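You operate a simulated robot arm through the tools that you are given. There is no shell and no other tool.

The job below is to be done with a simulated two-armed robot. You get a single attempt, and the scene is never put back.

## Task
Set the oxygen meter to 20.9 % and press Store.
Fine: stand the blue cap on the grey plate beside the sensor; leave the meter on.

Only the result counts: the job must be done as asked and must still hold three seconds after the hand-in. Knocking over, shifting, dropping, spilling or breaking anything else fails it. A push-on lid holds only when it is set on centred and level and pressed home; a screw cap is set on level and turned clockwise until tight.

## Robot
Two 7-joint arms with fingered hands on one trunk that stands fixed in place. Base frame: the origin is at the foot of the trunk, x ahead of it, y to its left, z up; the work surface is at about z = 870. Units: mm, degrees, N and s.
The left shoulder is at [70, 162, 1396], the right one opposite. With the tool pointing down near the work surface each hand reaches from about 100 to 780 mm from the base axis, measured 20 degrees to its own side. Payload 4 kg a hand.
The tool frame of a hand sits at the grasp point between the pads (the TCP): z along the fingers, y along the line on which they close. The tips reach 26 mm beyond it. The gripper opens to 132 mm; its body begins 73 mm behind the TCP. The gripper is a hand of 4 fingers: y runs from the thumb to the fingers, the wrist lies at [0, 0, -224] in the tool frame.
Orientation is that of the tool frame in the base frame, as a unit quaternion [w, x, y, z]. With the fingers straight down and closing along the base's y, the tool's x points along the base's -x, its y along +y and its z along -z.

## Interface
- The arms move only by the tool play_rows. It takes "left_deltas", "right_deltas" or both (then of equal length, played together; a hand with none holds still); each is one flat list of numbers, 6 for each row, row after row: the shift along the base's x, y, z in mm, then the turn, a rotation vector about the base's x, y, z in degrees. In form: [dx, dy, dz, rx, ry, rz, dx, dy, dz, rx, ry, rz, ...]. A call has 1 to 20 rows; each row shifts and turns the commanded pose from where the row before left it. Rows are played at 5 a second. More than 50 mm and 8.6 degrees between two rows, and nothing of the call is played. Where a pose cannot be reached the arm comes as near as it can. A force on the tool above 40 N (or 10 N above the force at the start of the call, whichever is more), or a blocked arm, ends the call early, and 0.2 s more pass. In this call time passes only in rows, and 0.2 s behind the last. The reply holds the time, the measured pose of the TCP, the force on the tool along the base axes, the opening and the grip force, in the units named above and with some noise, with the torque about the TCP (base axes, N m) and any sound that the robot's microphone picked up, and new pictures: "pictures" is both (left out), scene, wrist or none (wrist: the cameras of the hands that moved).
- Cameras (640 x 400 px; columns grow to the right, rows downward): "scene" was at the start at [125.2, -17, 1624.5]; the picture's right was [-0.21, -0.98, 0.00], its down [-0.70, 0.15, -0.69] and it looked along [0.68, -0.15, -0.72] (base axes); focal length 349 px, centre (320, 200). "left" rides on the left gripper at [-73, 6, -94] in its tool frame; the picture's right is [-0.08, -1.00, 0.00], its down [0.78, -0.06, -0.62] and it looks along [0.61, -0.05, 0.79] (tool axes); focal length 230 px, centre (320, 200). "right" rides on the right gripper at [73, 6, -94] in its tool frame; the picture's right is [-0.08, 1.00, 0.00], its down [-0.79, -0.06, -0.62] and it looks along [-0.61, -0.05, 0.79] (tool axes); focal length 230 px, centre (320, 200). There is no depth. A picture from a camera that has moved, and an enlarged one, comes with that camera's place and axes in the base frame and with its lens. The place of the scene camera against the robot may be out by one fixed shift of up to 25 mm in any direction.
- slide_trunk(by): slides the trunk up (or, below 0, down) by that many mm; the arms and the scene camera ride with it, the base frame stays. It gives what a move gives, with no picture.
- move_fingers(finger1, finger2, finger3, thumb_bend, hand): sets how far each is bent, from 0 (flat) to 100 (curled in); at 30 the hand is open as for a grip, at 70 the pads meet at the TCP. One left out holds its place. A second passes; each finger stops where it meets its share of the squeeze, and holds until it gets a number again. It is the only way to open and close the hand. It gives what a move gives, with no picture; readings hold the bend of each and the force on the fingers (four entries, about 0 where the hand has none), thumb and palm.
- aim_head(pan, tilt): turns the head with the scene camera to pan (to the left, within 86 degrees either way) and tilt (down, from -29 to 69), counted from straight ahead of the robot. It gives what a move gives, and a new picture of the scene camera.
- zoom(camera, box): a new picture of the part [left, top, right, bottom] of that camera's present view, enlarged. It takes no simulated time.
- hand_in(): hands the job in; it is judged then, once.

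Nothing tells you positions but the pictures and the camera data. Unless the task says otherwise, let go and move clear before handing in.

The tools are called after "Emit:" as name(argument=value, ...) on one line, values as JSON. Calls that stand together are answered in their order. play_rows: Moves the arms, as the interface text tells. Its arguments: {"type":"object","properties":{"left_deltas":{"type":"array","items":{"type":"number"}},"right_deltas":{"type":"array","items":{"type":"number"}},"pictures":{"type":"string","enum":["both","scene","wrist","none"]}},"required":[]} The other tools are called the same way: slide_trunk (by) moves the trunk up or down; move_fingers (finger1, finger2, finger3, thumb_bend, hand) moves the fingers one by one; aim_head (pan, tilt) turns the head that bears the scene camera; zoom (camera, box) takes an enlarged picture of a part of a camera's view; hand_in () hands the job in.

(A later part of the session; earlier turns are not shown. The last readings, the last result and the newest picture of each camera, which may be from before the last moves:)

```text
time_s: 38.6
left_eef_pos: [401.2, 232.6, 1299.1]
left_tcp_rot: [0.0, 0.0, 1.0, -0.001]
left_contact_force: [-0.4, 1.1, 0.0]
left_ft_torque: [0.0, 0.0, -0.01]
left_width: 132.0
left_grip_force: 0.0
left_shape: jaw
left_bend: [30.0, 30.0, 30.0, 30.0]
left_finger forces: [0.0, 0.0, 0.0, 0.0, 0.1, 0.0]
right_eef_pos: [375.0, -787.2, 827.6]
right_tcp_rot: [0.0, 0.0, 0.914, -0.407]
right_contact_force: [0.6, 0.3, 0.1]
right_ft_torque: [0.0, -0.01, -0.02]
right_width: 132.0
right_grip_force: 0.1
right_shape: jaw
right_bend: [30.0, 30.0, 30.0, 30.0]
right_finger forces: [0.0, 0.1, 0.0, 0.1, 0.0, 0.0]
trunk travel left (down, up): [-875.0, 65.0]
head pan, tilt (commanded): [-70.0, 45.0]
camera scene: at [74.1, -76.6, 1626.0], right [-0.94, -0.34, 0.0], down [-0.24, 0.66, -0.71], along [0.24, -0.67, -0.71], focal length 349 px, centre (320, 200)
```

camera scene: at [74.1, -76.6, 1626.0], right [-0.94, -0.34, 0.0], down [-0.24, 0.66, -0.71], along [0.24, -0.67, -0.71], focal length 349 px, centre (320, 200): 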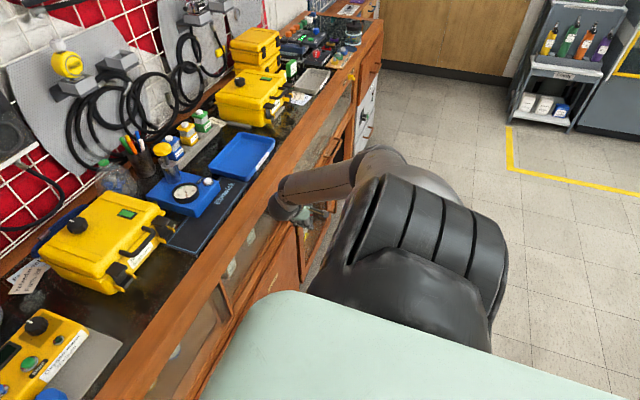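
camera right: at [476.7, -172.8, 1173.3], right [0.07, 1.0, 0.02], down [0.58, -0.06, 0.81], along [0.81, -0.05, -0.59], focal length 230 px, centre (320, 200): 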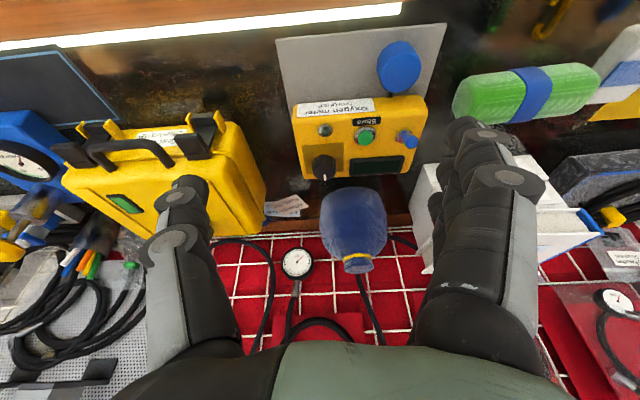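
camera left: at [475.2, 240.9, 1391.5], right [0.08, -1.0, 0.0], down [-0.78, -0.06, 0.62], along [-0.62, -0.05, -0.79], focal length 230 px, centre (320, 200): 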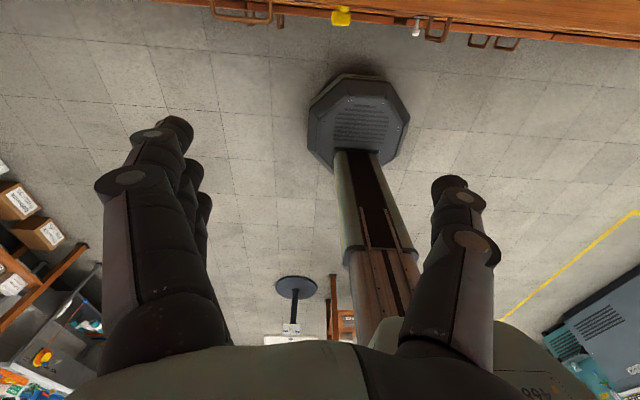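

The elbow is now low and out to the right, in the natural posture. I'll straighten the hand to vertical and bring it up and inward, still in front of the bench.

Emit:
play_rows(right_deltas=[0, 30.2, 13.6, 4.8, 0, 0, 0, 31.2, 14.8, 4.8, 0, 0, 0, 32.1, 15.9, 4.8, 0, 0, 0, 33.1, 17.3, 4.8, 0, 0, 0, 33.8, 18.7, 4.8, 0, 0, 0, 34.4, 20.1, 4.8, 0, 0, 0, 35, 21.5, 4.8, 0, 0, 0, 35.3, 23.1, 4.8, 0, 0, 0, 35.7, 24.7, 4.8, 0, 0, 0, 35.7, 26.2, 4.8, 0, 0], pictures="scene")

```text
time_s: 40.8
left_eef_pos: [402.2, 233.9, 1297.2]
left_tcp_rot: [0.0, 0.0, 1.0, 0.0]
left_contact_force: [1.0, 0.4, -0.4]
left_ft_torque: [-0.02, 0.02, 0.01]
left_width: 132.0
left_grip_force: 0.1
left_shape: jaw
left_bend: [30.0, 30.0, 30.0, 30.0]
left_finger forces: [0.0, 0.0, 0.0, 0.0, 0.1, 0.1]
right_eef_pos: [374.4, -451.7, 1021.5]
right_tcp_rot: [0.0, -0.001, 1.0, 0.0]
right_contact_force: [-0.2, -0.4, -0.3]
right_ft_torque: [-0.02, 0.01, 0.01]
right_width: 131.7
right_grip_force: 0.1
right_shape: jaw
right_bend: [30.0, 30.0, 30.0, 30.0]
right_finger forces: [0.0, 0.1, 0.1, 0.0, 0.1, 0.0]
trunk travel left (down, up): [-875.0, 65.0]
head pan, tilt (commanded): [-70.0, 45.0]
camera scene: at [73.9, -75.3, 1626.0], right [-0.94, -0.34, 0.0], down [-0.24, 0.66, -0.71], along [0.24, -0.66, -0.71], focal length 349 px, centre (320, 200)
```

scene: 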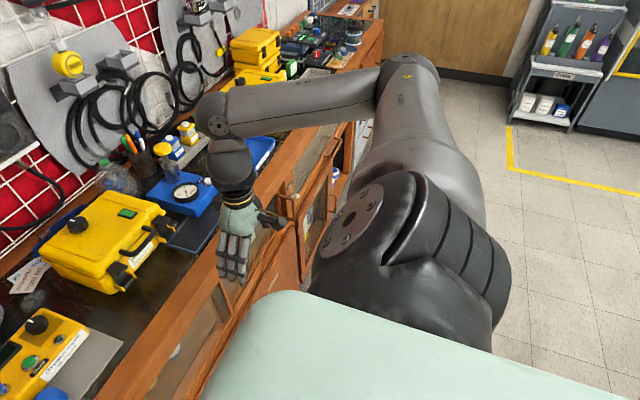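

The hand is vertical again with the elbow at shoulder height to the right. I'll bring it inward to see whether the previous limit is gone.

Emit:
play_rows(right_deltas=[10, 35, 8, 0, 0, 0, 10, 35, 8, 0, 0, 0, 10, 35, 8, 0, 0, 0, 10, 35, 8, 0, 0, 0, 10, 35, 8, 0, 0, 0, 10, 35, 8, 0, 0, 0, 10, 35, 8, 0, 0, 0, 10, 35, 8, 0, 0, 0, 0, 0, 0, 0, 0, 0], pictures="scene")

```text
time_s: 42.8
left_eef_pos: [401.1, 233.3, 1298.3]
left_tcp_rot: [0.0, -0.001, 1.0, 0.0]
left_contact_force: [0.4, 0.2, 0.8]
left_ft_torque: [0.03, -0.01, 0.0]
left_width: 132.1
left_grip_force: 0.1
left_shape: jaw
left_bend: [30.0, 30.0, 30.0, 30.0]
left_finger forces: [0.0, 0.1, 0.0, 0.0, 0.0, 0.0]
right_eef_pos: [450.7, -173.6, 1087.0]
right_tcp_rot: [0.0, 0.0, 1.0, 0.001]
right_contact_force: [-0.1, 0.0, 1.0]
right_ft_torque: [-0.01, 0.01, -0.02]
right_width: 131.9
right_grip_force: 0.1
right_shape: jaw
right_bend: [30.0, 30.0, 30.0, 30.0]
right_finger forces: [0.0, 0.1, 0.1, 0.1, 0.0, 0.1]
trunk travel left (down, up): [-875.0, 65.0]
head pan, tilt (commanded): [-70.0, 45.0]
camera scene: at [73.9, -76.9, 1625.9], right [-0.94, -0.34, 0.0], down [-0.24, 0.66, -0.71], along [0.24, -0.66, -0.71], focal length 349 px, centre (320, 200)
```

scene: 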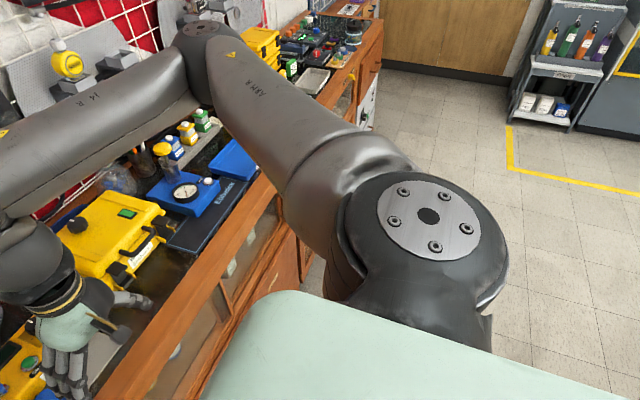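

No limit reported here. I'll keep going toward the meter: forward and left at a safe height.

Emit:
play_rows(right_deltas=[20, 10, 0, 0, 0, 0, 20, 10, 0, 0, 0, 0, 20, 10, 0, 0, 0, 0, 20, 10, 0, 0, 0, 0, 20, 5, -10, 0, 0, 0, 0, 0, 0, 0, 0, 0], pictures="scene")

```text
time_s: 44.2
left_eef_pos: [402.0, 233.2, 1299.0]
left_tcp_rot: [0.0, 0.0, 1.0, 0.0]
left_contact_force: [0.1, 0.0, 0.3]
left_ft_torque: [0.0, 0.01, 0.02]
left_width: 131.9
left_grip_force: 0.1
left_shape: jaw
left_bend: [30.0, 30.0, 30.0, 30.0]
left_finger forces: [0.0, 0.0, 0.0, 0.1, 0.0, 0.0]
right_eef_pos: [552.6, -127.1, 1079.2]
right_tcp_rot: [0.0, 0.0, 1.0, 0.0]
right_contact_force: [0.3, -0.3, 0.5]
right_ft_torque: [0.0, 0.01, -0.01]
right_width: 132.0
right_grip_force: 0.0
right_shape: jaw
right_bend: [30.0, 30.0, 30.0, 30.0]
right_finger forces: [0.1, 0.1, 0.0, 0.0, 0.0, 0.1]
trunk travel left (down, up): [-875.0, 65.0]
head pan, tilt (commanded): [-70.0, 45.0]
camera scene: at [73.9, -76.9, 1625.9], right [-0.94, -0.34, 0.0], down [-0.24, 0.66, -0.71], along [0.24, -0.66, -0.71], focal length 349 px, centre (320, 200)
```

scene: 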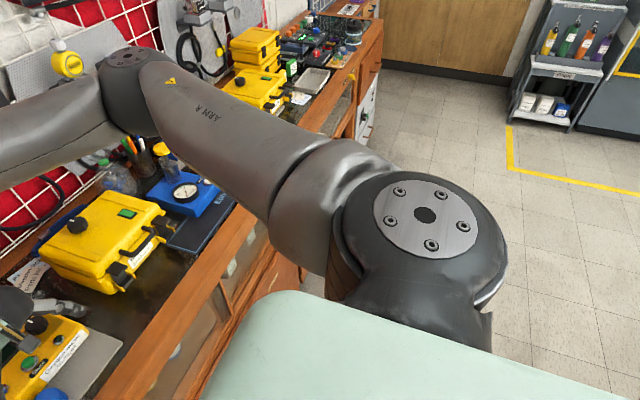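

The arm now moves freely: the hand is at (553, -127, 1079), right above the meter's front. Head back to the bench and a look with both cameras.

Emit:
aim_head(pan=-12.3, tilt=46)

Emit:
play_rows(right_deltas=[0, 0, -10, 0, 0, 0, 0, 0, -10, 0, 0, 0, 0, 0, 0, 0, 0, 0], pictures="wrist")

```text
time_s: 45.5
left_eef_pos: [401.6, 232.7, 1298.6]
left_tcp_rot: [0.001, 0.0, 1.0, 0.0]
left_contact_force: [-0.1, 0.6, -0.5]
left_ft_torque: [0.01, 0.0, -0.01]
left_width: 132.1
left_grip_force: 0.0
left_shape: jaw
left_bend: [30.0, 30.0, 30.0, 30.0]
left_finger forces: [0.0, 0.1, 0.0, 0.1, 0.1, 0.1]
right_eef_pos: [554.6, -127.3, 1078.7]
right_tcp_rot: [0.0, -0.001, 1.0, 0.0]
right_contact_force: [-0.2, 0.6, 0.1]
right_ft_torque: [0.01, 0.0, 0.0]
right_width: 131.9
right_grip_force: 0.0
right_shape: jaw
right_bend: [30.0, 30.0, 30.0, 30.0]
right_finger forces: [0.0, 0.0, 0.0, 0.1, 0.0, 0.0]
trunk travel left (down, up): [-875.0, 65.0]
head pan, tilt (commanded): [-12.3, 46.0]
camera scene: at [125.1, -17.2, 1624.5], right [-0.21, -0.98, 0.0], down [-0.7, 0.15, -0.69], along [0.68, -0.15, -0.72], focal length 349 px, centre (320, 200)
```

scene: 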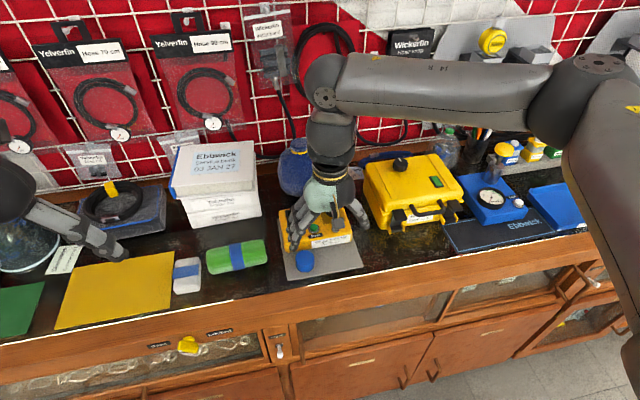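

```text
time_s: 46.3
left_eef_pos: [401.6, 233.8, 1297.8]
left_tcp_rot: [0.0, 0.0, 1.0, 0.0]
left_contact_force: [-0.2, 0.6, -0.2]
left_ft_torque: [-0.01, 0.01, -0.01]
left_width: 131.7
left_grip_force: 0.0
left_shape: jaw
left_bend: [30.0, 30.0, 30.0, 30.0]
left_finger forces: [0.0, 0.0, 0.0, 0.1, 0.1, 0.0]
right_eef_pos: [552.4, -126.6, 1060.1]
right_tcp_rot: [0.0, 0.0, 1.0, -0.001]
right_contact_force: [-0.2, -0.3, -0.4]
right_ft_torque: [0.03, -0.03, -0.02]
right_width: 131.9
right_grip_force: 0.0
right_shape: jaw
right_bend: [30.0, 30.0, 30.0, 30.0]
right_finger forces: [0.1, 0.0, 0.0, 0.0, 0.0, 0.1]
trunk travel left (down, up): [-875.0, 65.0]
head pan, tilt (commanded): [-12.3, 46.0]
camera right: at [481.5, -119.6, 1154.4], right [0.08, 1.0, 0.0], down [0.78, -0.06, 0.62], along [0.61, -0.05, -0.79], focal length 230 px, centre (320, 200)
```

right: 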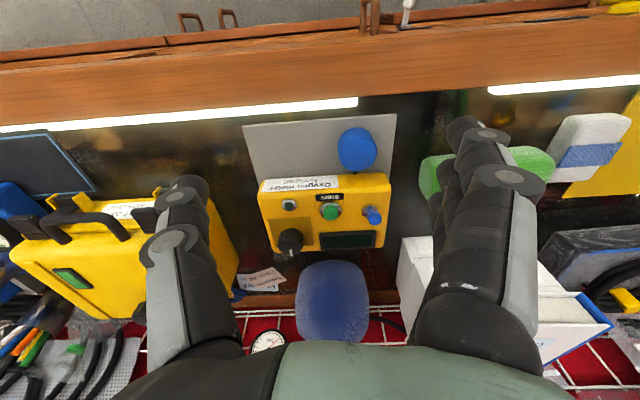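

Emit:
zoom(camera="right", box=[230, 100, 410, 260])

Emit:
zoom(camera="right", box=[270, 180, 400, 260])

Emit:
zoom(camera="right", box=[310, 110, 410, 190])

```text
2.50 times, centred on (320, 180) of right
camera zoom: at [481.5, -119.6, 1154.4], right [0.08, 1.0, 0.0], down [0.78, -0.06, 0.62], along [0.61, -0.05, -0.79], focal length 575 px, centre (320, 250)
```

zoom: 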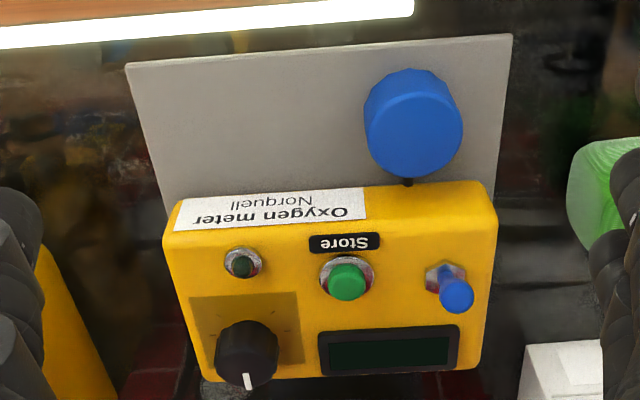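

```text
4.92 times, centred on (335, 220) of right
camera zoom: at [481.5, -119.6, 1154.4], right [0.08, 1.0, 0.0], down [0.78, -0.06, 0.62], along [0.61, -0.05, -0.79], focal length 1133 px, centre (246, 102)
```

zoom: 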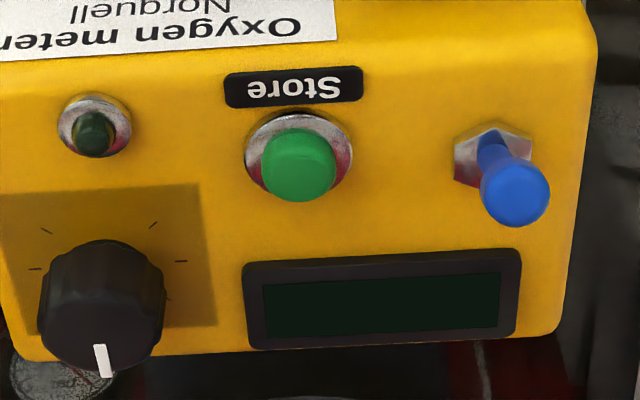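

```text
5.00 times, centred on (360, 150) of right
camera zoom: at [481.5, -119.6, 1154.4], right [0.08, 1.0, 0.0], down [0.78, -0.06, 0.62], along [0.61, -0.05, -0.79], focal length 1150 px, centre (120, 450)
```

zoom: 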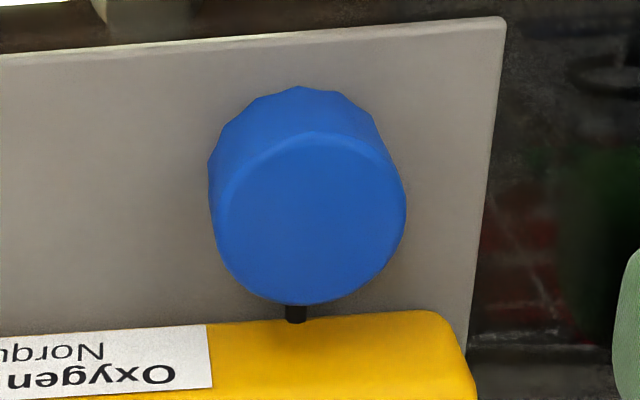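

I triangulate the cap top at about (614, -84, 894), the Store button top at about (681, -122, 927) and the toggle base at (693, -68, 915). I want side views to refine these before touching anything.

Emit:
play_rows(right_deltas=[-10, 40, -20, 0, 0, 0, -10, 40, -20, 0, 0, 0, 0, 0, 0, 0, 0, 0], pictures="wrist")

Emit:
zoom(camera="right", box=[140, 80, 380, 230])

Emit:
play_rows(right_deltas=[0, -45, 0, 0, 0, 0, 0, -45, 0, 0, 0, 0, 0, -45, 0, 0, 0, 0, 0, -40, 0, 0, 0, 0, 0, 0, 0, 0, 0, 0], pictures="wrist")

Emit:
zoom(camera="right", box=[320, 80, 560, 230])

```text
time_s: 47.1
left_eef_pos: [402.3, 232.6, 1299.2]
left_tcp_rot: [0.0, 0.0, 1.0, 0.0]
left_contact_force: [-0.7, -0.4, 0.1]
left_ft_torque: [0.01, -0.01, -0.02]
left_width: 131.8
left_grip_force: 0.1
left_shape: jaw
left_bend: [30.0, 30.0, 30.0, 30.0]
left_finger forces: [0.0, 0.1, 0.0, 0.0, 0.0, 0.0]
right_eef_pos: [532.6, -46.5, 1017.7]
right_tcp_rot: [0.001, 0.0, 1.0, 0.001]
right_contact_force: [-0.1, -0.7, -0.8]
right_ft_torque: [0.02, 0.0, 0.0]
right_width: 132.0
right_grip_force: 0.1
right_shape: jaw
right_bend: [30.0, 30.0, 30.0, 30.0]
right_finger forces: [0.0, 0.0, 0.0, 0.0, 0.0, 0.0]
trunk travel left (down, up): [-875.0, 65.0]
head pan, tilt (commanded): [-12.3, 46.0]
camera right: at [461.2, -39.8, 1111.3], right [0.08, 1.0, 0.0], down [0.78, -0.06, 0.62], along [0.62, -0.05, -0.79], focal length 230 px, centre (320, 200)
```

right: 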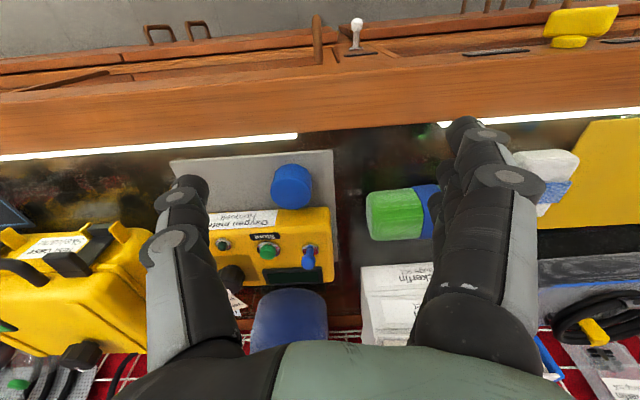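

```text
2.67 times, centred on (260, 155) of right
camera zoom: at [461.2, -39.8, 1111.3], right [0.08, 1.0, 0.0], down [0.78, -0.06, 0.62], along [0.62, -0.05, -0.79], focal length 614 px, centre (480, 320)
```

zoom: 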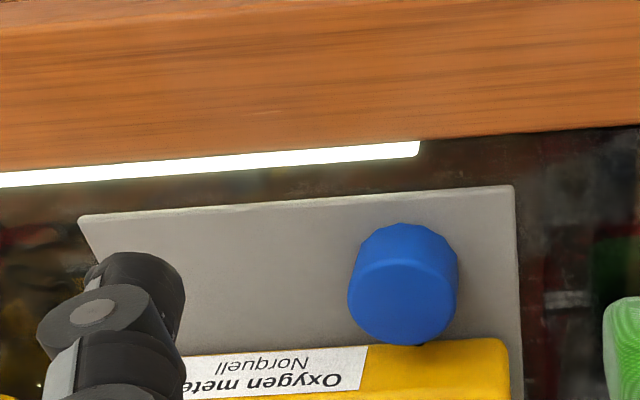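

```text
time_s: 48.3
left_eef_pos: [401.8, 233.6, 1298.9]
left_tcp_rot: [0.0, 0.0, 1.0, 0.0]
left_contact_force: [-0.5, -0.4, -0.5]
left_ft_torque: [0.03, 0.01, 0.0]
left_width: 131.9
left_grip_force: 0.0
left_shape: jaw
left_bend: [30.0, 30.0, 30.0, 30.0]
left_finger forces: [0.0, 0.0, 0.0, 0.0, 0.1, 0.0]
right_eef_pos: [533.8, -221.5, 1019.2]
right_tcp_rot: [-0.001, 0.0, 1.0, -0.001]
right_contact_force: [0.4, -0.6, 0.4]
right_ft_torque: [0.01, 0.0, -0.01]
right_width: 132.1
right_grip_force: 0.0
right_shape: jaw
right_bend: [30.0, 30.0, 30.0, 30.0]
right_finger forces: [0.0, 0.1, 0.0, 0.1, 0.0, 0.0]
trunk travel left (down, up): [-875.0, 65.0]
head pan, tilt (commanded): [-12.3, 46.0]
camera right: at [462.4, -215.5, 1113.7], right [0.08, 1.0, 0.0], down [0.79, -0.06, 0.62], along [0.61, -0.05, -0.79], focal length 230 px, centre (320, 200)
```

right: 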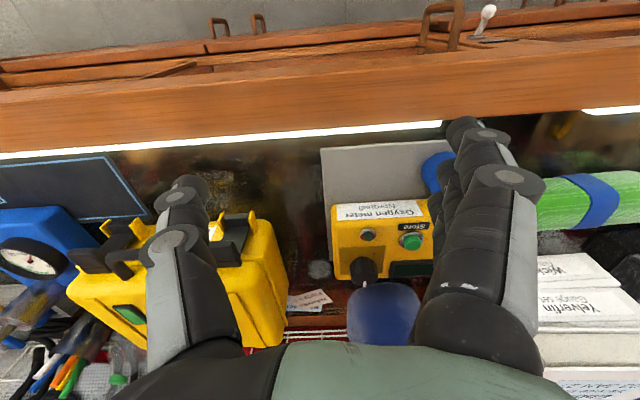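

```text
2.67 times, centred on (440, 155) of right
camera zoom: at [462.4, -215.5, 1113.7], right [0.08, 1.0, 0.0], down [0.79, -0.06, 0.62], along [0.61, -0.05, -0.79], focal length 614 px, centre (0, 320)
```

zoom: 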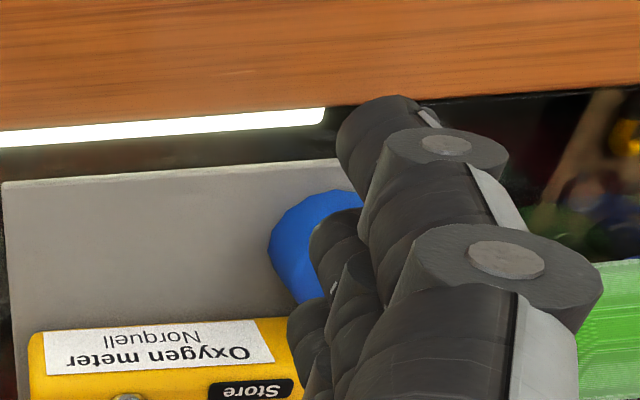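

Two good views give the cap top centre at about (612, -84, 900), diameter about 47 mm, plate top near 875, and the meter's front face near x = 658. Next I'll check which finger is which by curling fingers in the air.

Emit:
move_fingers(hand="right", finger1=100, finger2=50, finger3=30, thumb_bend=50)

Emit:
zoom(camera="right", box=[0, 0, 640, 400])

Emit:
zoom(camera="scene", box=[260, 140, 460, 270])

```text
time_s: 49.3
left_eef_pos: [401.7, 233.7, 1297.2]
left_tcp_rot: [0.0, 0.0, 1.0, 0.0]
left_contact_force: [-0.2, -1.0, 0.4]
left_ft_torque: [0.02, 0.01, -0.05]
left_width: 131.7
left_grip_force: 0.1
left_shape: jaw
left_bend: [30.0, 30.0, 30.0, 30.0]
left_finger forces: [0.0, 0.0, 0.1, 0.1, 0.1, 0.0]
right_eef_pos: [533.2, -221.3, 1018.7]
right_tcp_rot: [0.0, 0.0, 1.0, 0.0]
right_contact_force: [-0.2, 0.4, 0.5]
right_ft_torque: [-0.02, -0.03, -0.02]
right_width: 47.7
right_grip_force: 0.0
right_shape: fingers
right_bend: [100.0, 50.0, 30.0, 50.0]
right_finger forces: [0.0, 0.1, 0.0, 0.1, 0.0, 0.0]
trunk travel left (down, up): [-875.0, 65.0]
head pan, tilt (commanded): [-12.3, 46.0]
```

```text
1.00 times, centred on (320, 200) of right (not enlarged: the box is as wide or as high as the picture)
camera zoom: at [462.4, -215.7, 1113.7], right [0.08, 1.0, 0.0], down [0.79, -0.06, 0.62], along [0.61, -0.05, -0.79], focal length 230 px, centre (320, 200)
```

zoom: 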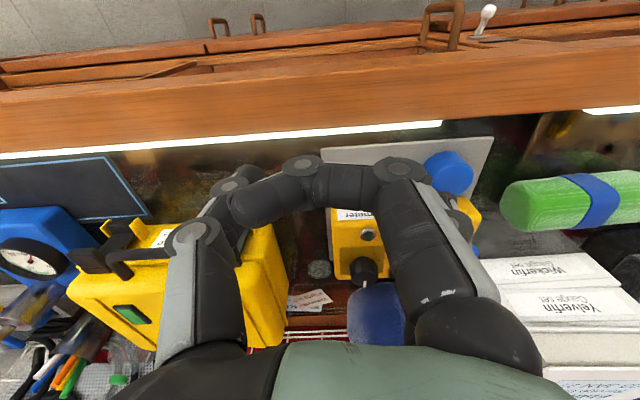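

```text
3.08 times, centred on (360, 205) of scene
camera zoom: at [125.1, -17.3, 1624.5], right [-0.21, -0.98, 0.0], down [-0.7, 0.15, -0.69], along [0.68, -0.15, -0.72], focal length 1073 px, centre (197, 185)
```

zoom: 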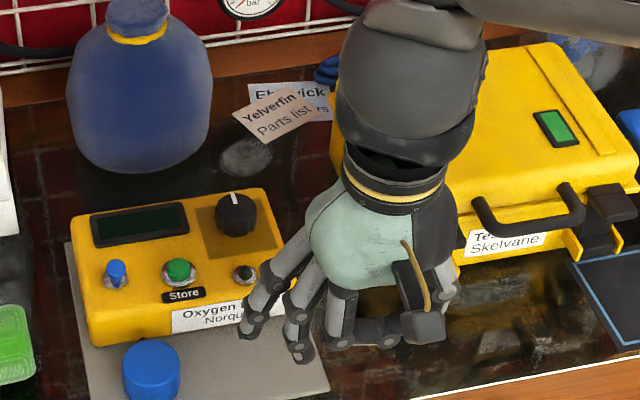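

Finger 1 is the one nearest the robot, finger 3 is nearest the meter. I'll pre-shape all fingers to about 80 mm opening and move above the cap at (612, -84).

Emit:
move_fingers(hand="right", finger1=45, finger2=45, finger3=45, thumb_bend=45)

Emit:
play_rows(right_deltas=[19.7, 34.2, -12, 0, 0, 0, 19.7, 34.2, -12, 0, 0, 0, 19.7, 34.2, -12, 0, 0, 0, 19.7, 34.2, -12, 0, 0, 0, 0, 0, 0, 0, 0, 0], pictures="both")

Emit:
zoom(camera="scene", box=[250, 170, 370, 290])

```text
time_s: 50.3
left_eef_pos: [402.1, 234.1, 1298.1]
left_tcp_rot: [0.001, 0.0, 1.0, 0.0]
left_contact_force: [0.1, 0.5, -0.6]
left_ft_torque: [0.04, 0.01, 0.03]
left_width: 131.9
left_grip_force: 0.0
left_shape: jaw
left_bend: [30.0, 30.0, 30.0, 30.0]
left_finger forces: [0.0, 0.1, 0.0, 0.0, 0.1, 0.1]
right_eef_pos: [534.4, -221.6, 1020.4]
right_tcp_rot: [-0.001, 0.0, 1.0, 0.001]
right_contact_force: [-0.8, 0.6, 0.2]
right_ft_torque: [0.03, 0.0, -0.01]
right_width: 86.4
right_grip_force: 0.0
right_shape: fingers
right_bend: [45.0, 45.0, 45.0, 45.0]
right_finger forces: [0.1, 0.0, 0.0, 0.0, 0.0, 0.0]
trunk travel left (down, up): [-875.0, 65.0]
head pan, tilt (commanded): [-12.3, 46.0]
```

```text
time_s: 51.5
left_eef_pos: [402.0, 232.7, 1298.2]
left_tcp_rot: [0.0, 0.0, 1.0, -0.001]
left_contact_force: [0.1, 0.7, -0.5]
left_ft_torque: [0.02, 0.0, 0.05]
left_width: 131.8
left_grip_force: 0.1
left_shape: jaw
left_bend: [30.0, 30.0, 30.0, 30.0]
left_finger forces: [0.0, 0.0, 0.0, 0.1, 0.0, 0.1]
right_eef_pos: [612.7, -85.0, 968.4]
right_tcp_rot: [0.0, 0.0, 1.0, 0.001]
right_contact_force: [-0.2, -0.2, -0.2]
right_ft_torque: [0.01, 0.02, 0.02]
right_width: 86.6
right_grip_force: 0.1
right_shape: fingers
right_bend: [45.0, 45.0, 45.0, 45.0]
right_finger forces: [0.0, 0.0, 0.0, 0.0, 0.0, 0.1]
trunk travel left (down, up): [-875.0, 65.0]
head pan, tilt (commanded): [-12.3, 46.0]
camera scene: at [125.0, -17.5, 1624.5], right [-0.21, -0.98, 0.0], down [-0.7, 0.15, -0.69], along [0.68, -0.15, -0.72], focal length 349 px, centre (320, 200)
camera right: at [541.1, -78.9, 1062.1], right [0.08, 1.0, 0.0], down [0.79, -0.06, 0.62], along [0.61, -0.05, -0.79], focal length 230 px, centre (320, 200)
```

scene: 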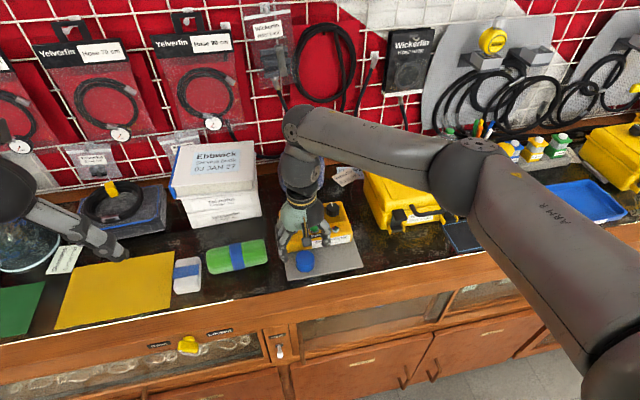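
right: 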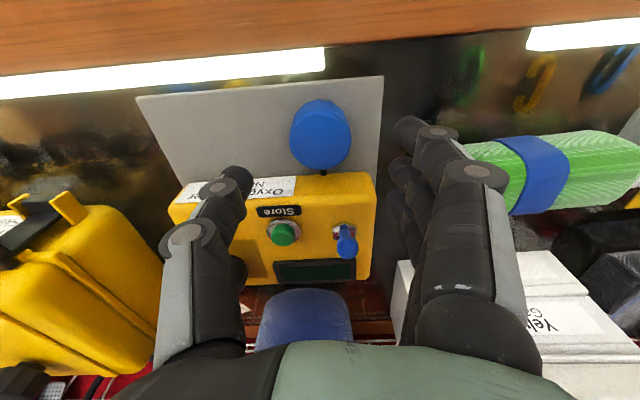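

```text
3.33 times, centred on (310, 230) of scene
camera zoom: at [125.0, -17.5, 1624.5], right [-0.21, -0.98, 0.0], down [-0.7, 0.15, -0.69], along [0.68, -0.15, -0.72], focal length 1163 px, centre (353, 100)
```

zoom: 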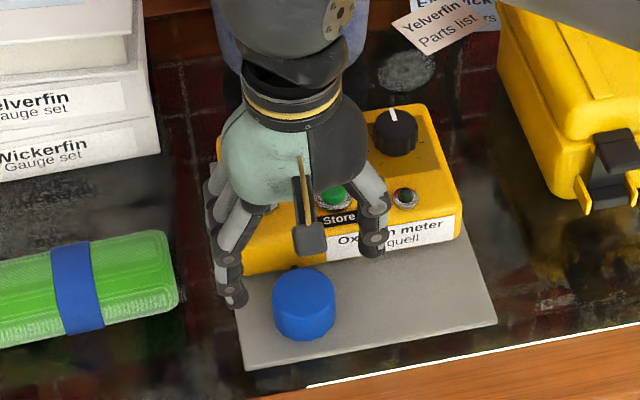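

The cap sits right under the grasp point. A quick zoom to confirm alignment before descending.

Emit:
zoom(camera="right", box=[240, 80, 400, 180])

```text
4.00 times, centred on (320, 130) of right
camera zoom: at [541.1, -78.9, 1062.1], right [0.08, 1.0, 0.0], down [0.79, -0.06, 0.62], along [0.61, -0.05, -0.79], focal length 920 px, centre (320, 480)
```

zoom: 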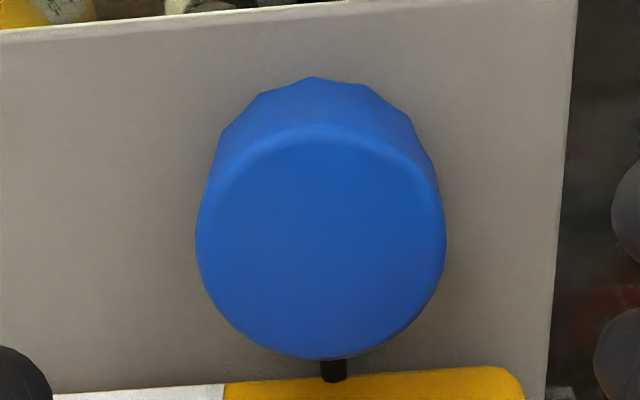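

Aligned within a millimetre or so. Descending around the cap in steps while watching the force.

Emit:
play_rows(right_deltas=[0, 0, -18, 0, 0, 0, -0.5, 0, -18, 0, 0, 0, 0, 0, -14, 0, 0, 0, 0, 0, 0, 0, 0, 0], pictures="both")

Emit:
zoom(camera="scene", box=[260, 210, 350, 280])

```text
time_s: 52.5
left_eef_pos: [401.4, 234.1, 1297.0]
left_tcp_rot: [0.0, -0.001, 1.0, 0.0]
left_contact_force: [-0.2, 0.5, -0.9]
left_ft_torque: [-0.04, 0.0, -0.01]
left_width: 132.0
left_grip_force: 0.1
left_shape: jaw
left_bend: [30.0, 30.0, 30.0, 30.0]
left_finger forces: [0.1, 0.1, 0.1, 0.1, 0.0, 0.1]
right_eef_pos: [612.9, -86.2, 920.7]
right_tcp_rot: [0.0, 0.0, 1.0, 0.0]
right_contact_force: [-0.2, 0.0, 0.5]
right_ft_torque: [0.01, -0.03, 0.0]
right_width: 86.8
right_grip_force: 0.1
right_shape: fingers
right_bend: [45.0, 45.0, 45.0, 45.0]
right_finger forces: [0.0, 0.0, 0.0, 0.1, 0.0, 0.0]
trunk travel left (down, up): [-875.0, 65.0]
head pan, tilt (commanded): [-12.3, 46.0]
camera scene: at [125.3, -16.5, 1624.5], right [-0.21, -0.98, 0.0], down [-0.7, 0.15, -0.69], along [0.68, -0.15, -0.72], focal length 349 px, centre (320, 200)
camera right: at [542.1, -79.0, 1013.7], right [0.08, 1.0, 0.0], down [0.78, -0.06, 0.62], along [0.61, -0.05, -0.79], focal length 230 px, centre (320, 200)
```

scene: 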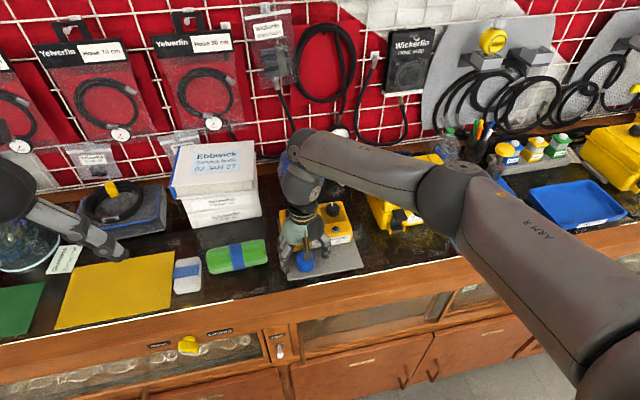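
right: 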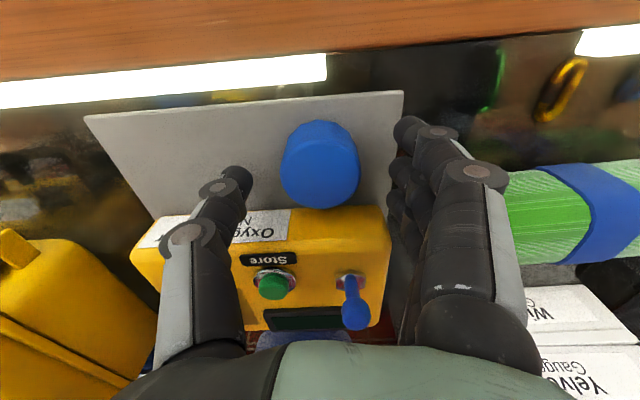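

```text
5.71 times, centred on (305, 245) of scene
camera zoom: at [125.3, -16.5, 1624.5], right [-0.21, -0.98, 0.0], down [-0.7, 0.15, -0.69], along [0.68, -0.15, -0.72], focal length 1993 px, centre (406, -57)
```

zoom: 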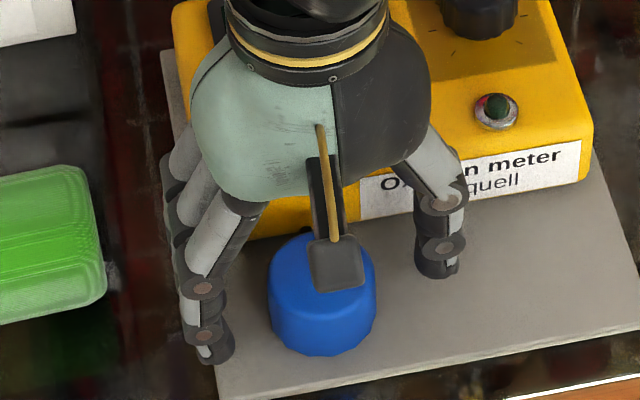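

Fingers straddle the cap with room on both sides. Going down the last 14 mm and then closing the thumb and middle finger.

Emit:
play_rows(right_deltas=[-0.5, 1, -7, 0, 0, 0, -0.5, 0.5, -7, 0, 0, 0, 0, 0, 0, 0, 0, 0], pictures="wrist")

Emit:
zoom(camera="scene", box=[260, 210, 350, 280])

```text
time_s: 53.3
left_eef_pos: [401.3, 233.2, 1299.9]
left_tcp_rot: [0.0, 0.0, 1.0, 0.001]
left_contact_force: [0.1, -0.4, -0.2]
left_ft_torque: [0.01, -0.01, -0.01]
left_width: 131.8
left_grip_force: 0.1
left_shape: jaw
left_bend: [30.0, 30.0, 30.0, 30.0]
left_finger forces: [0.1, 0.0, 0.0, 0.0, 0.0, 0.1]
right_eef_pos: [612.5, -83.9, 906.5]
right_tcp_rot: [0.001, 0.0, 1.0, 0.001]
right_contact_force: [0.0, 0.6, 7.7]
right_ft_torque: [-0.36, 0.01, 0.02]
right_width: 87.7
right_grip_force: 3.8
right_shape: fingers
right_bend: [45.0, 45.0, 45.0, 45.0]
right_finger forces: [0.1, 0.2, 0.0, 0.1, 7.0, 0.1]
trunk travel left (down, up): [-875.0, 65.0]
head pan, tilt (commanded): [-12.3, 46.0]
camera right: at [540.1, -77.0, 1001.9], right [0.08, 1.0, 0.0], down [0.78, -0.06, 0.62], along [0.62, -0.05, -0.79], focal length 230 px, centre (320, 200)
```

right: 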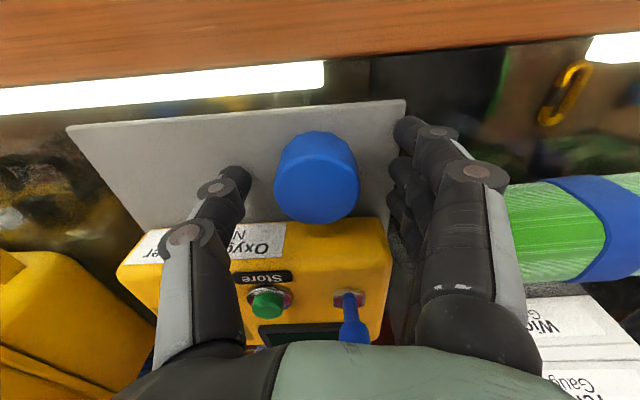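

```text
5.71 times, centred on (305, 245) of scene
camera zoom: at [124.3, -16.7, 1624.7], right [-0.21, -0.98, 0.0], down [-0.7, 0.15, -0.69], along [0.68, -0.15, -0.72], focal length 1993 px, centre (406, -57)
```

zoom: 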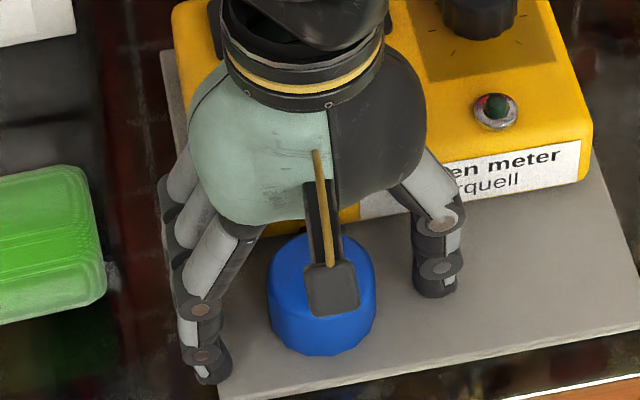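

The thumb tip just touched the plate (7 N), so plate contact is at TCP ≈ 906. I'll raise 5 mm and close the thumb and middle finger on the cap.

Emit:
play_rows(right_deltas=[0, 0, 4, 0, 0, 0, 0, -0.5, 1, 0, 0, 0], pictures="none")

Emit:
move_fingers(hand="right", finger2=56, thumb_bend=56)

Emit:
zoom(camera="right", box=[160, 80, 480, 280])

```text
time_s: 53.9
left_eef_pos: [402.6, 233.7, 1298.4]
left_tcp_rot: [0.0, 0.0, 1.0, 0.0]
left_contact_force: [0.3, 0.3, 0.4]
left_ft_torque: [0.01, 0.01, 0.01]
left_width: 131.8
left_grip_force: 0.1
left_shape: jaw
left_bend: [30.0, 30.0, 30.0, 30.0]
left_finger forces: [0.0, 0.0, 0.0, 0.0, 0.0, 0.1]
right_eef_pos: [610.4, -83.9, 912.3]
right_tcp_rot: [0.0, 0.0, 1.0, 0.0]
right_contact_force: [0.5, -0.5, 1.0]
right_ft_torque: [0.0, 0.01, -0.01]
right_width: 87.1
right_grip_force: 0.1
right_shape: fingers
right_bend: [45.0, 45.0, 45.0, 45.0]
right_finger forces: [0.1, 0.0, 0.0, 0.0, 0.0, 0.0]
trunk travel left (down, up): [-875.0, 65.0]
head pan, tilt (commanded): [-12.3, 46.0]
```

```text
time_s: 54.9
left_eef_pos: [401.6, 234.1, 1297.1]
left_tcp_rot: [0.001, 0.0, 1.0, 0.0]
left_contact_force: [-0.8, -0.6, 0.3]
left_ft_torque: [0.0, 0.01, 0.0]
left_width: 131.9
left_grip_force: 0.1
left_shape: jaw
left_bend: [30.0, 30.0, 30.0, 30.0]
left_finger forces: [0.0, 0.1, 0.0, 0.0, 0.0, 0.0]
right_eef_pos: [611.6, -84.5, 912.7]
right_tcp_rot: [0.0, 0.0, 1.0, -0.001]
right_contact_force: [-0.4, -1.0, 0.3]
right_ft_torque: [0.0, 0.0, -0.03]
right_width: 69.3
right_grip_force: 0.5
right_shape: fingers
right_bend: [45.0, 56.0, 45.0, 56.0]
right_finger forces: [0.0, 0.0, 0.0, 0.0, 0.1, 0.0]
trunk travel left (down, up): [-875.0, 65.0]
head pan, tilt (commanded): [-12.3, 46.0]
```

```text
2.00 times, centred on (320, 180) of right
camera zoom: at [539.4, -77.4, 1006.3], right [0.08, 1.0, 0.0], down [0.79, -0.06, 0.62], along [0.61, -0.05, -0.79], focal length 460 px, centre (320, 240)
```

zoom: 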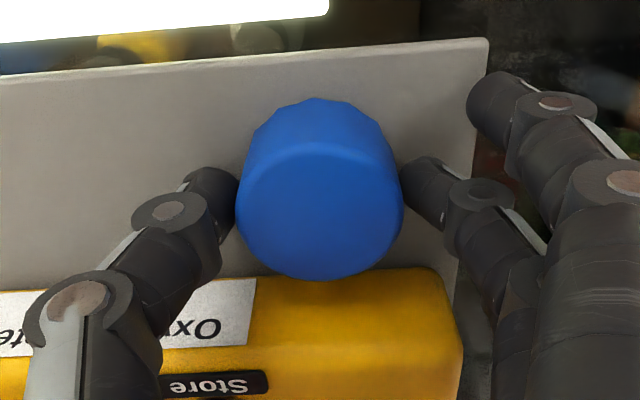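

Both pads are just about touching the cap. Lowering 3 mm for more overlap and closing to grip.

Emit:
play_rows(right_deltas=[0, 0, -3, 0, 0, 0], pictures="none")

Emit:
move_fingers(hand="right", finger2=66, thumb_bend=66)

Emit:
zoom(camera="right", box=[160, 80, 480, 280])

```text
time_s: 55.3
left_eef_pos: [401.2, 233.2, 1298.8]
left_tcp_rot: [-0.001, 0.0, 1.0, 0.0]
left_contact_force: [-0.4, 0.1, 0.3]
left_ft_torque: [0.01, 0.03, 0.01]
left_width: 131.8
left_grip_force: 0.0
left_shape: jaw
left_bend: [30.0, 30.0, 30.0, 30.0]
left_finger forces: [0.1, 0.1, 0.0, 0.1, 0.1, 0.0]
right_eef_pos: [611.1, -84.0, 909.8]
right_tcp_rot: [0.0, 0.0, 1.0, 0.001]
right_contact_force: [-0.2, -0.2, 0.0]
right_ft_torque: [0.0, -0.02, 0.01]
right_width: 69.2
right_grip_force: 0.2
right_shape: fingers
right_bend: [45.0, 56.0, 45.0, 56.0]
right_finger forces: [0.1, 0.1, 0.0, 0.1, 0.0, 0.0]
trunk travel left (down, up): [-875.0, 65.0]
head pan, tilt (commanded): [-12.3, 46.0]
```

```text
time_s: 56.3
left_eef_pos: [401.6, 233.2, 1298.2]
left_tcp_rot: [0.0, 0.0, 1.0, 0.0]
left_contact_force: [-0.7, -1.3, 0.4]
left_ft_torque: [0.0, 0.0, 0.01]
left_width: 132.0
left_grip_force: 0.0
left_shape: jaw
left_bend: [30.0, 30.0, 30.0, 30.0]
left_finger forces: [0.1, 0.0, 0.1, 0.0, 0.1, 0.0]
right_eef_pos: [611.7, -84.9, 909.9]
right_tcp_rot: [0.0, 0.0, 1.0, 0.0]
right_contact_force: [-0.7, -0.2, -0.5]
right_ft_torque: [-0.03, -0.03, 0.01]
right_width: 64.6
right_grip_force: 8.6
right_shape: fingers
right_bend: [45.0, 56.0, 45.0, 62.0]
right_finger forces: [0.0, 8.3, 0.0, 0.0, 8.4, 0.0]
trunk travel left (down, up): [-875.0, 65.0]
head pan, tilt (commanded): [-12.3, 46.0]
```

```text
2.00 times, centred on (320, 180) of right
camera zoom: at [539.3, -77.6, 1003.7], right [0.08, 1.0, 0.0], down [0.79, -0.06, 0.62], along [0.61, -0.05, -0.79], focal length 460 px, centre (320, 240)
```

zoom: 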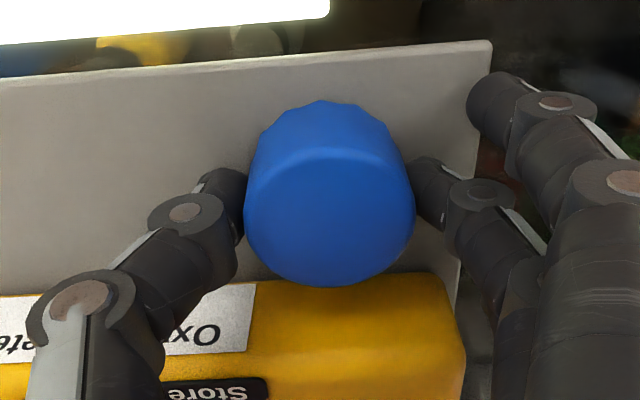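

Grip of 8.5 N holds the cap between the thumb and middle finger. Lifting slowly and watching the force.

Emit:
play_rows(right_deltas=[0, 0, 3, 0, 0, 0, 0, 0, 4, 0, 0, 0, 0, 0, 5, 0, 0, 0], pictures="wrist")

Emit:
zoom(camera="scene", box=[260, 210, 350, 280])

```text
time_s: 57.1
left_eef_pos: [402.1, 232.7, 1297.8]
left_tcp_rot: [0.0, 0.0, 1.0, 0.0]
left_contact_force: [-1.0, 0.0, 0.1]
left_ft_torque: [0.0, -0.01, 0.02]
left_width: 131.9
left_grip_force: 0.1
left_shape: jaw
left_bend: [30.0, 30.0, 30.0, 30.0]
left_finger forces: [0.0, 0.0, 0.1, 0.0, 0.0, 0.1]
right_eef_pos: [611.6, -83.3, 921.1]
right_tcp_rot: [-0.001, 0.0, 1.0, -0.001]
right_contact_force: [0.6, -0.3, -0.2]
right_ft_torque: [-0.01, 0.03, 0.04]
right_width: 64.6
right_grip_force: 8.1
right_shape: fingers
right_bend: [45.0, 56.0, 45.0, 62.0]
right_finger forces: [0.0, 8.3, 0.0, 0.0, 8.4, 0.0]
trunk travel left (down, up): [-875.0, 65.0]
head pan, tilt (commanded): [-12.3, 46.0]
camera right: at [540.1, -77.3, 1015.0], right [0.08, 1.0, 0.0], down [0.78, -0.06, 0.62], along [0.61, -0.05, -0.79], focal length 230 px, centre (320, 200)
```

right: 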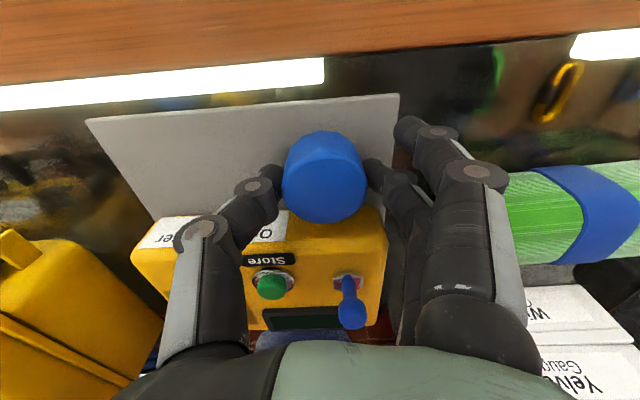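

```text
5.71 times, centred on (305, 245) of scene
camera zoom: at [125.2, -16.9, 1624.5], right [-0.21, -0.98, 0.0], down [-0.7, 0.15, -0.69], along [0.68, -0.15, -0.72], focal length 1993 px, centre (406, -57)
```

zoom: 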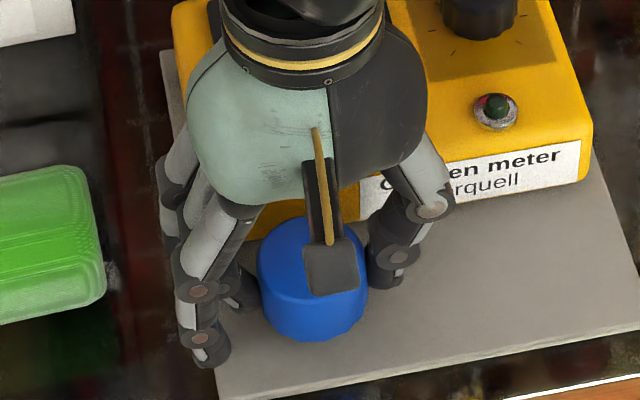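

The cap comes up freely with the hand. Lifting clear of the sensor to look underneath.

Emit:
play_rows(right_deltas=[0, 0, 12, 0, 0, 0, 0, 0, 14, 0, 0, 0, 0, 0, 14, 0, 0, 0, 0, -20, 0, 0, 0, 0, 0, -20, 0, 0, 0, 0, 0, -20, 0, 0, 0, 0, 0, 0, 0, 0, 0, 0], pictures="both")

Emit:
zoom(camera="scene", box=[260, 210, 350, 280])

Emit:
zoom(camera="right", box=[200, 80, 440, 230])

```text
time_s: 58.7
left_eef_pos: [403.8, 234.6, 1299.0]
left_tcp_rot: [0.001, 0.0, 1.0, 0.0]
left_contact_force: [-0.8, 0.0, -0.1]
left_ft_torque: [-0.05, -0.03, -0.02]
left_width: 131.8
left_grip_force: 0.1
left_shape: jaw
left_bend: [30.0, 30.0, 30.0, 30.0]
left_finger forces: [0.0, 0.0, 0.1, 0.1, 0.0, 0.0]
right_eef_pos: [607.5, -145.4, 962.2]
right_tcp_rot: [0.001, 0.001, 1.0, 0.0]
right_contact_force: [0.3, 0.0, -0.8]
right_ft_torque: [0.01, 0.01, -0.01]
right_width: 65.0
right_grip_force: 8.7
right_shape: fingers
right_bend: [45.0, 56.0, 45.0, 62.0]
right_finger forces: [0.0, 8.3, 0.1, 0.1, 8.5, 0.0]
trunk travel left (down, up): [-875.0, 65.0]
head pan, tilt (commanded): [-12.3, 46.0]
camera scene: at [125.4, -16.8, 1624.5], right [-0.21, -0.98, 0.0], down [-0.7, 0.15, -0.69], along [0.68, -0.15, -0.72], focal length 349 px, centre (320, 200)
camera right: at [537.1, -138.1, 1055.9], right [0.08, 1.0, 0.0], down [0.79, -0.06, 0.62], along [0.61, -0.05, -0.79], focal length 230 px, centre (320, 200)
```

scene: 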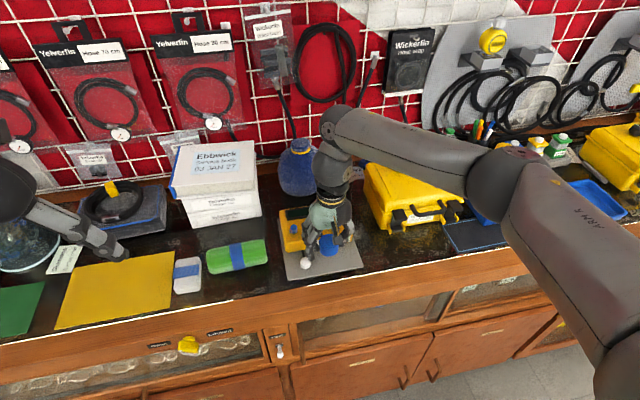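
right: 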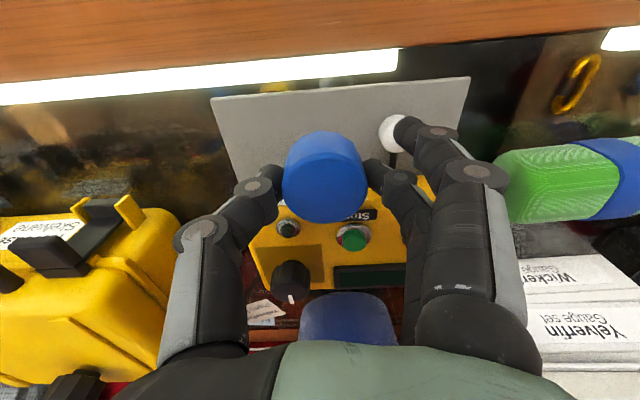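

```text
5.71 times, centred on (305, 245) of scene
camera zoom: at [125.4, -16.8, 1624.5], right [-0.21, -0.98, 0.0], down [-0.7, 0.15, -0.69], along [0.68, -0.15, -0.72], focal length 1993 px, centre (406, -57)
```

zoom: 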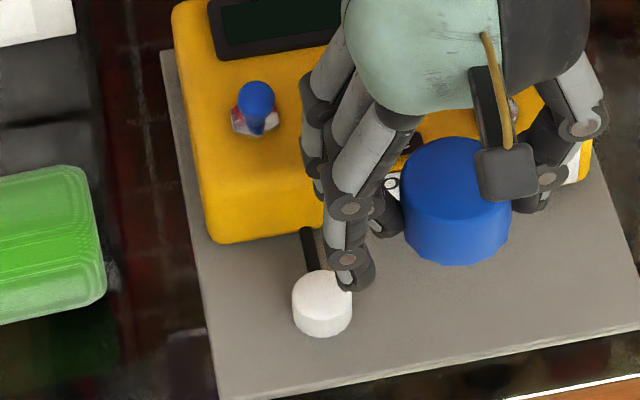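

```text
2.67 times, centred on (320, 155) of right
camera zoom: at [537.1, -138.1, 1055.9], right [0.08, 1.0, 0.0], down [0.79, -0.06, 0.62], along [0.61, -0.05, -0.79], focal length 614 px, centre (320, 320)
```

zoom: 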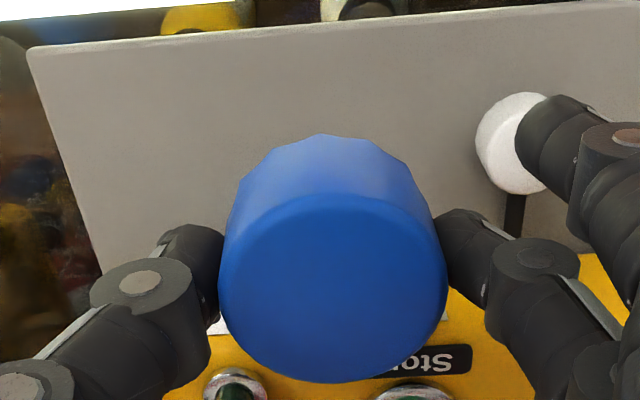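

The sensor is a small white puck at (608, -84) and the cap hangs level in the grip. Moving to y ≈ -170 over free plate, then down towards it.

Emit:
play_rows(right_deltas=[1, -12, 0, 0, 0, 0, 1, -13, 0, 0, 0, 0, 0, 0, -16, 0, 0, 0, 0, 0, -16, 0, 0, 0, 0, 0, -12, 0, 0, 0, 0, 0, -4, 0, 0, 0, 0, 0, 0, 0, 0, 0], pictures="wrist")

Emit:
zoom(camera="scene", box=[270, 210, 370, 280])

```text
time_s: 60.3
left_eef_pos: [402.2, 233.7, 1298.4]
left_tcp_rot: [0.0, 0.001, 1.0, 0.0]
left_contact_force: [0.5, 0.4, 0.6]
left_ft_torque: [-0.02, 0.02, 0.03]
left_width: 131.7
left_grip_force: 0.0
left_shape: jaw
left_bend: [30.0, 30.0, 30.0, 30.0]
left_finger forces: [0.1, 0.1, 0.0, 0.2, 0.0, 0.0]
right_eef_pos: [612.4, -169.3, 912.6]
right_tcp_rot: [0.0, 0.001, 1.0, 0.001]
right_contact_force: [-0.6, 1.2, 0.7]
right_ft_torque: [0.02, -0.02, -0.03]
right_width: 64.8
right_grip_force: 7.9
right_shape: fingers
right_bend: [45.0, 56.0, 45.0, 62.0]
right_finger forces: [0.1, 8.2, 0.0, 0.1, 8.4, 0.1]
trunk travel left (down, up): [-875.0, 65.0]
head pan, tilt (commanded): [-12.3, 46.0]
camera right: at [541.9, -162.2, 1006.6], right [0.08, 1.0, 0.0], down [0.79, -0.06, 0.62], along [0.61, -0.05, -0.79], focal length 230 px, centre (320, 200)
```

right: 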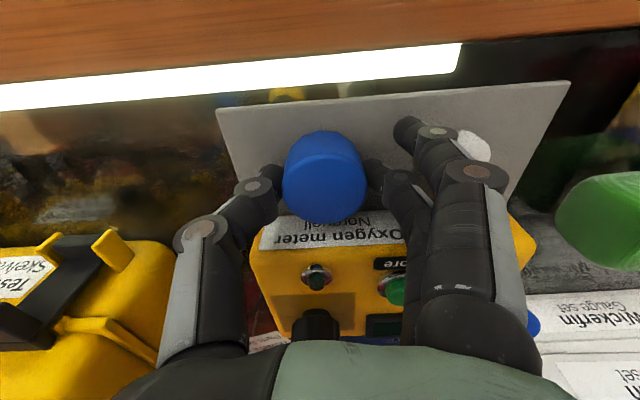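

```text
5.71 times, centred on (320, 245) of scene
camera zoom: at [125.2, -17.0, 1624.5], right [-0.21, -0.98, 0.0], down [-0.7, 0.15, -0.69], along [0.68, -0.15, -0.72], focal length 1993 px, centre (320, -57)
```

zoom: 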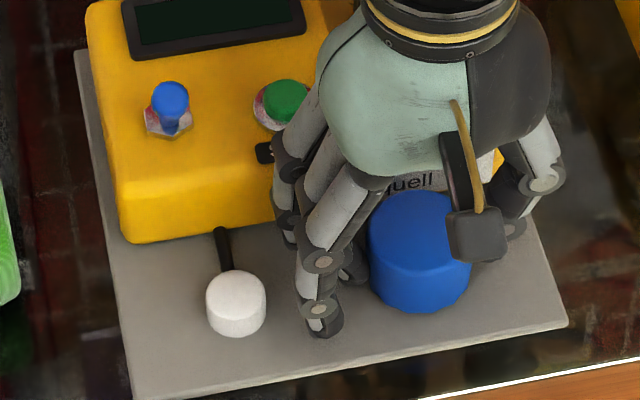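

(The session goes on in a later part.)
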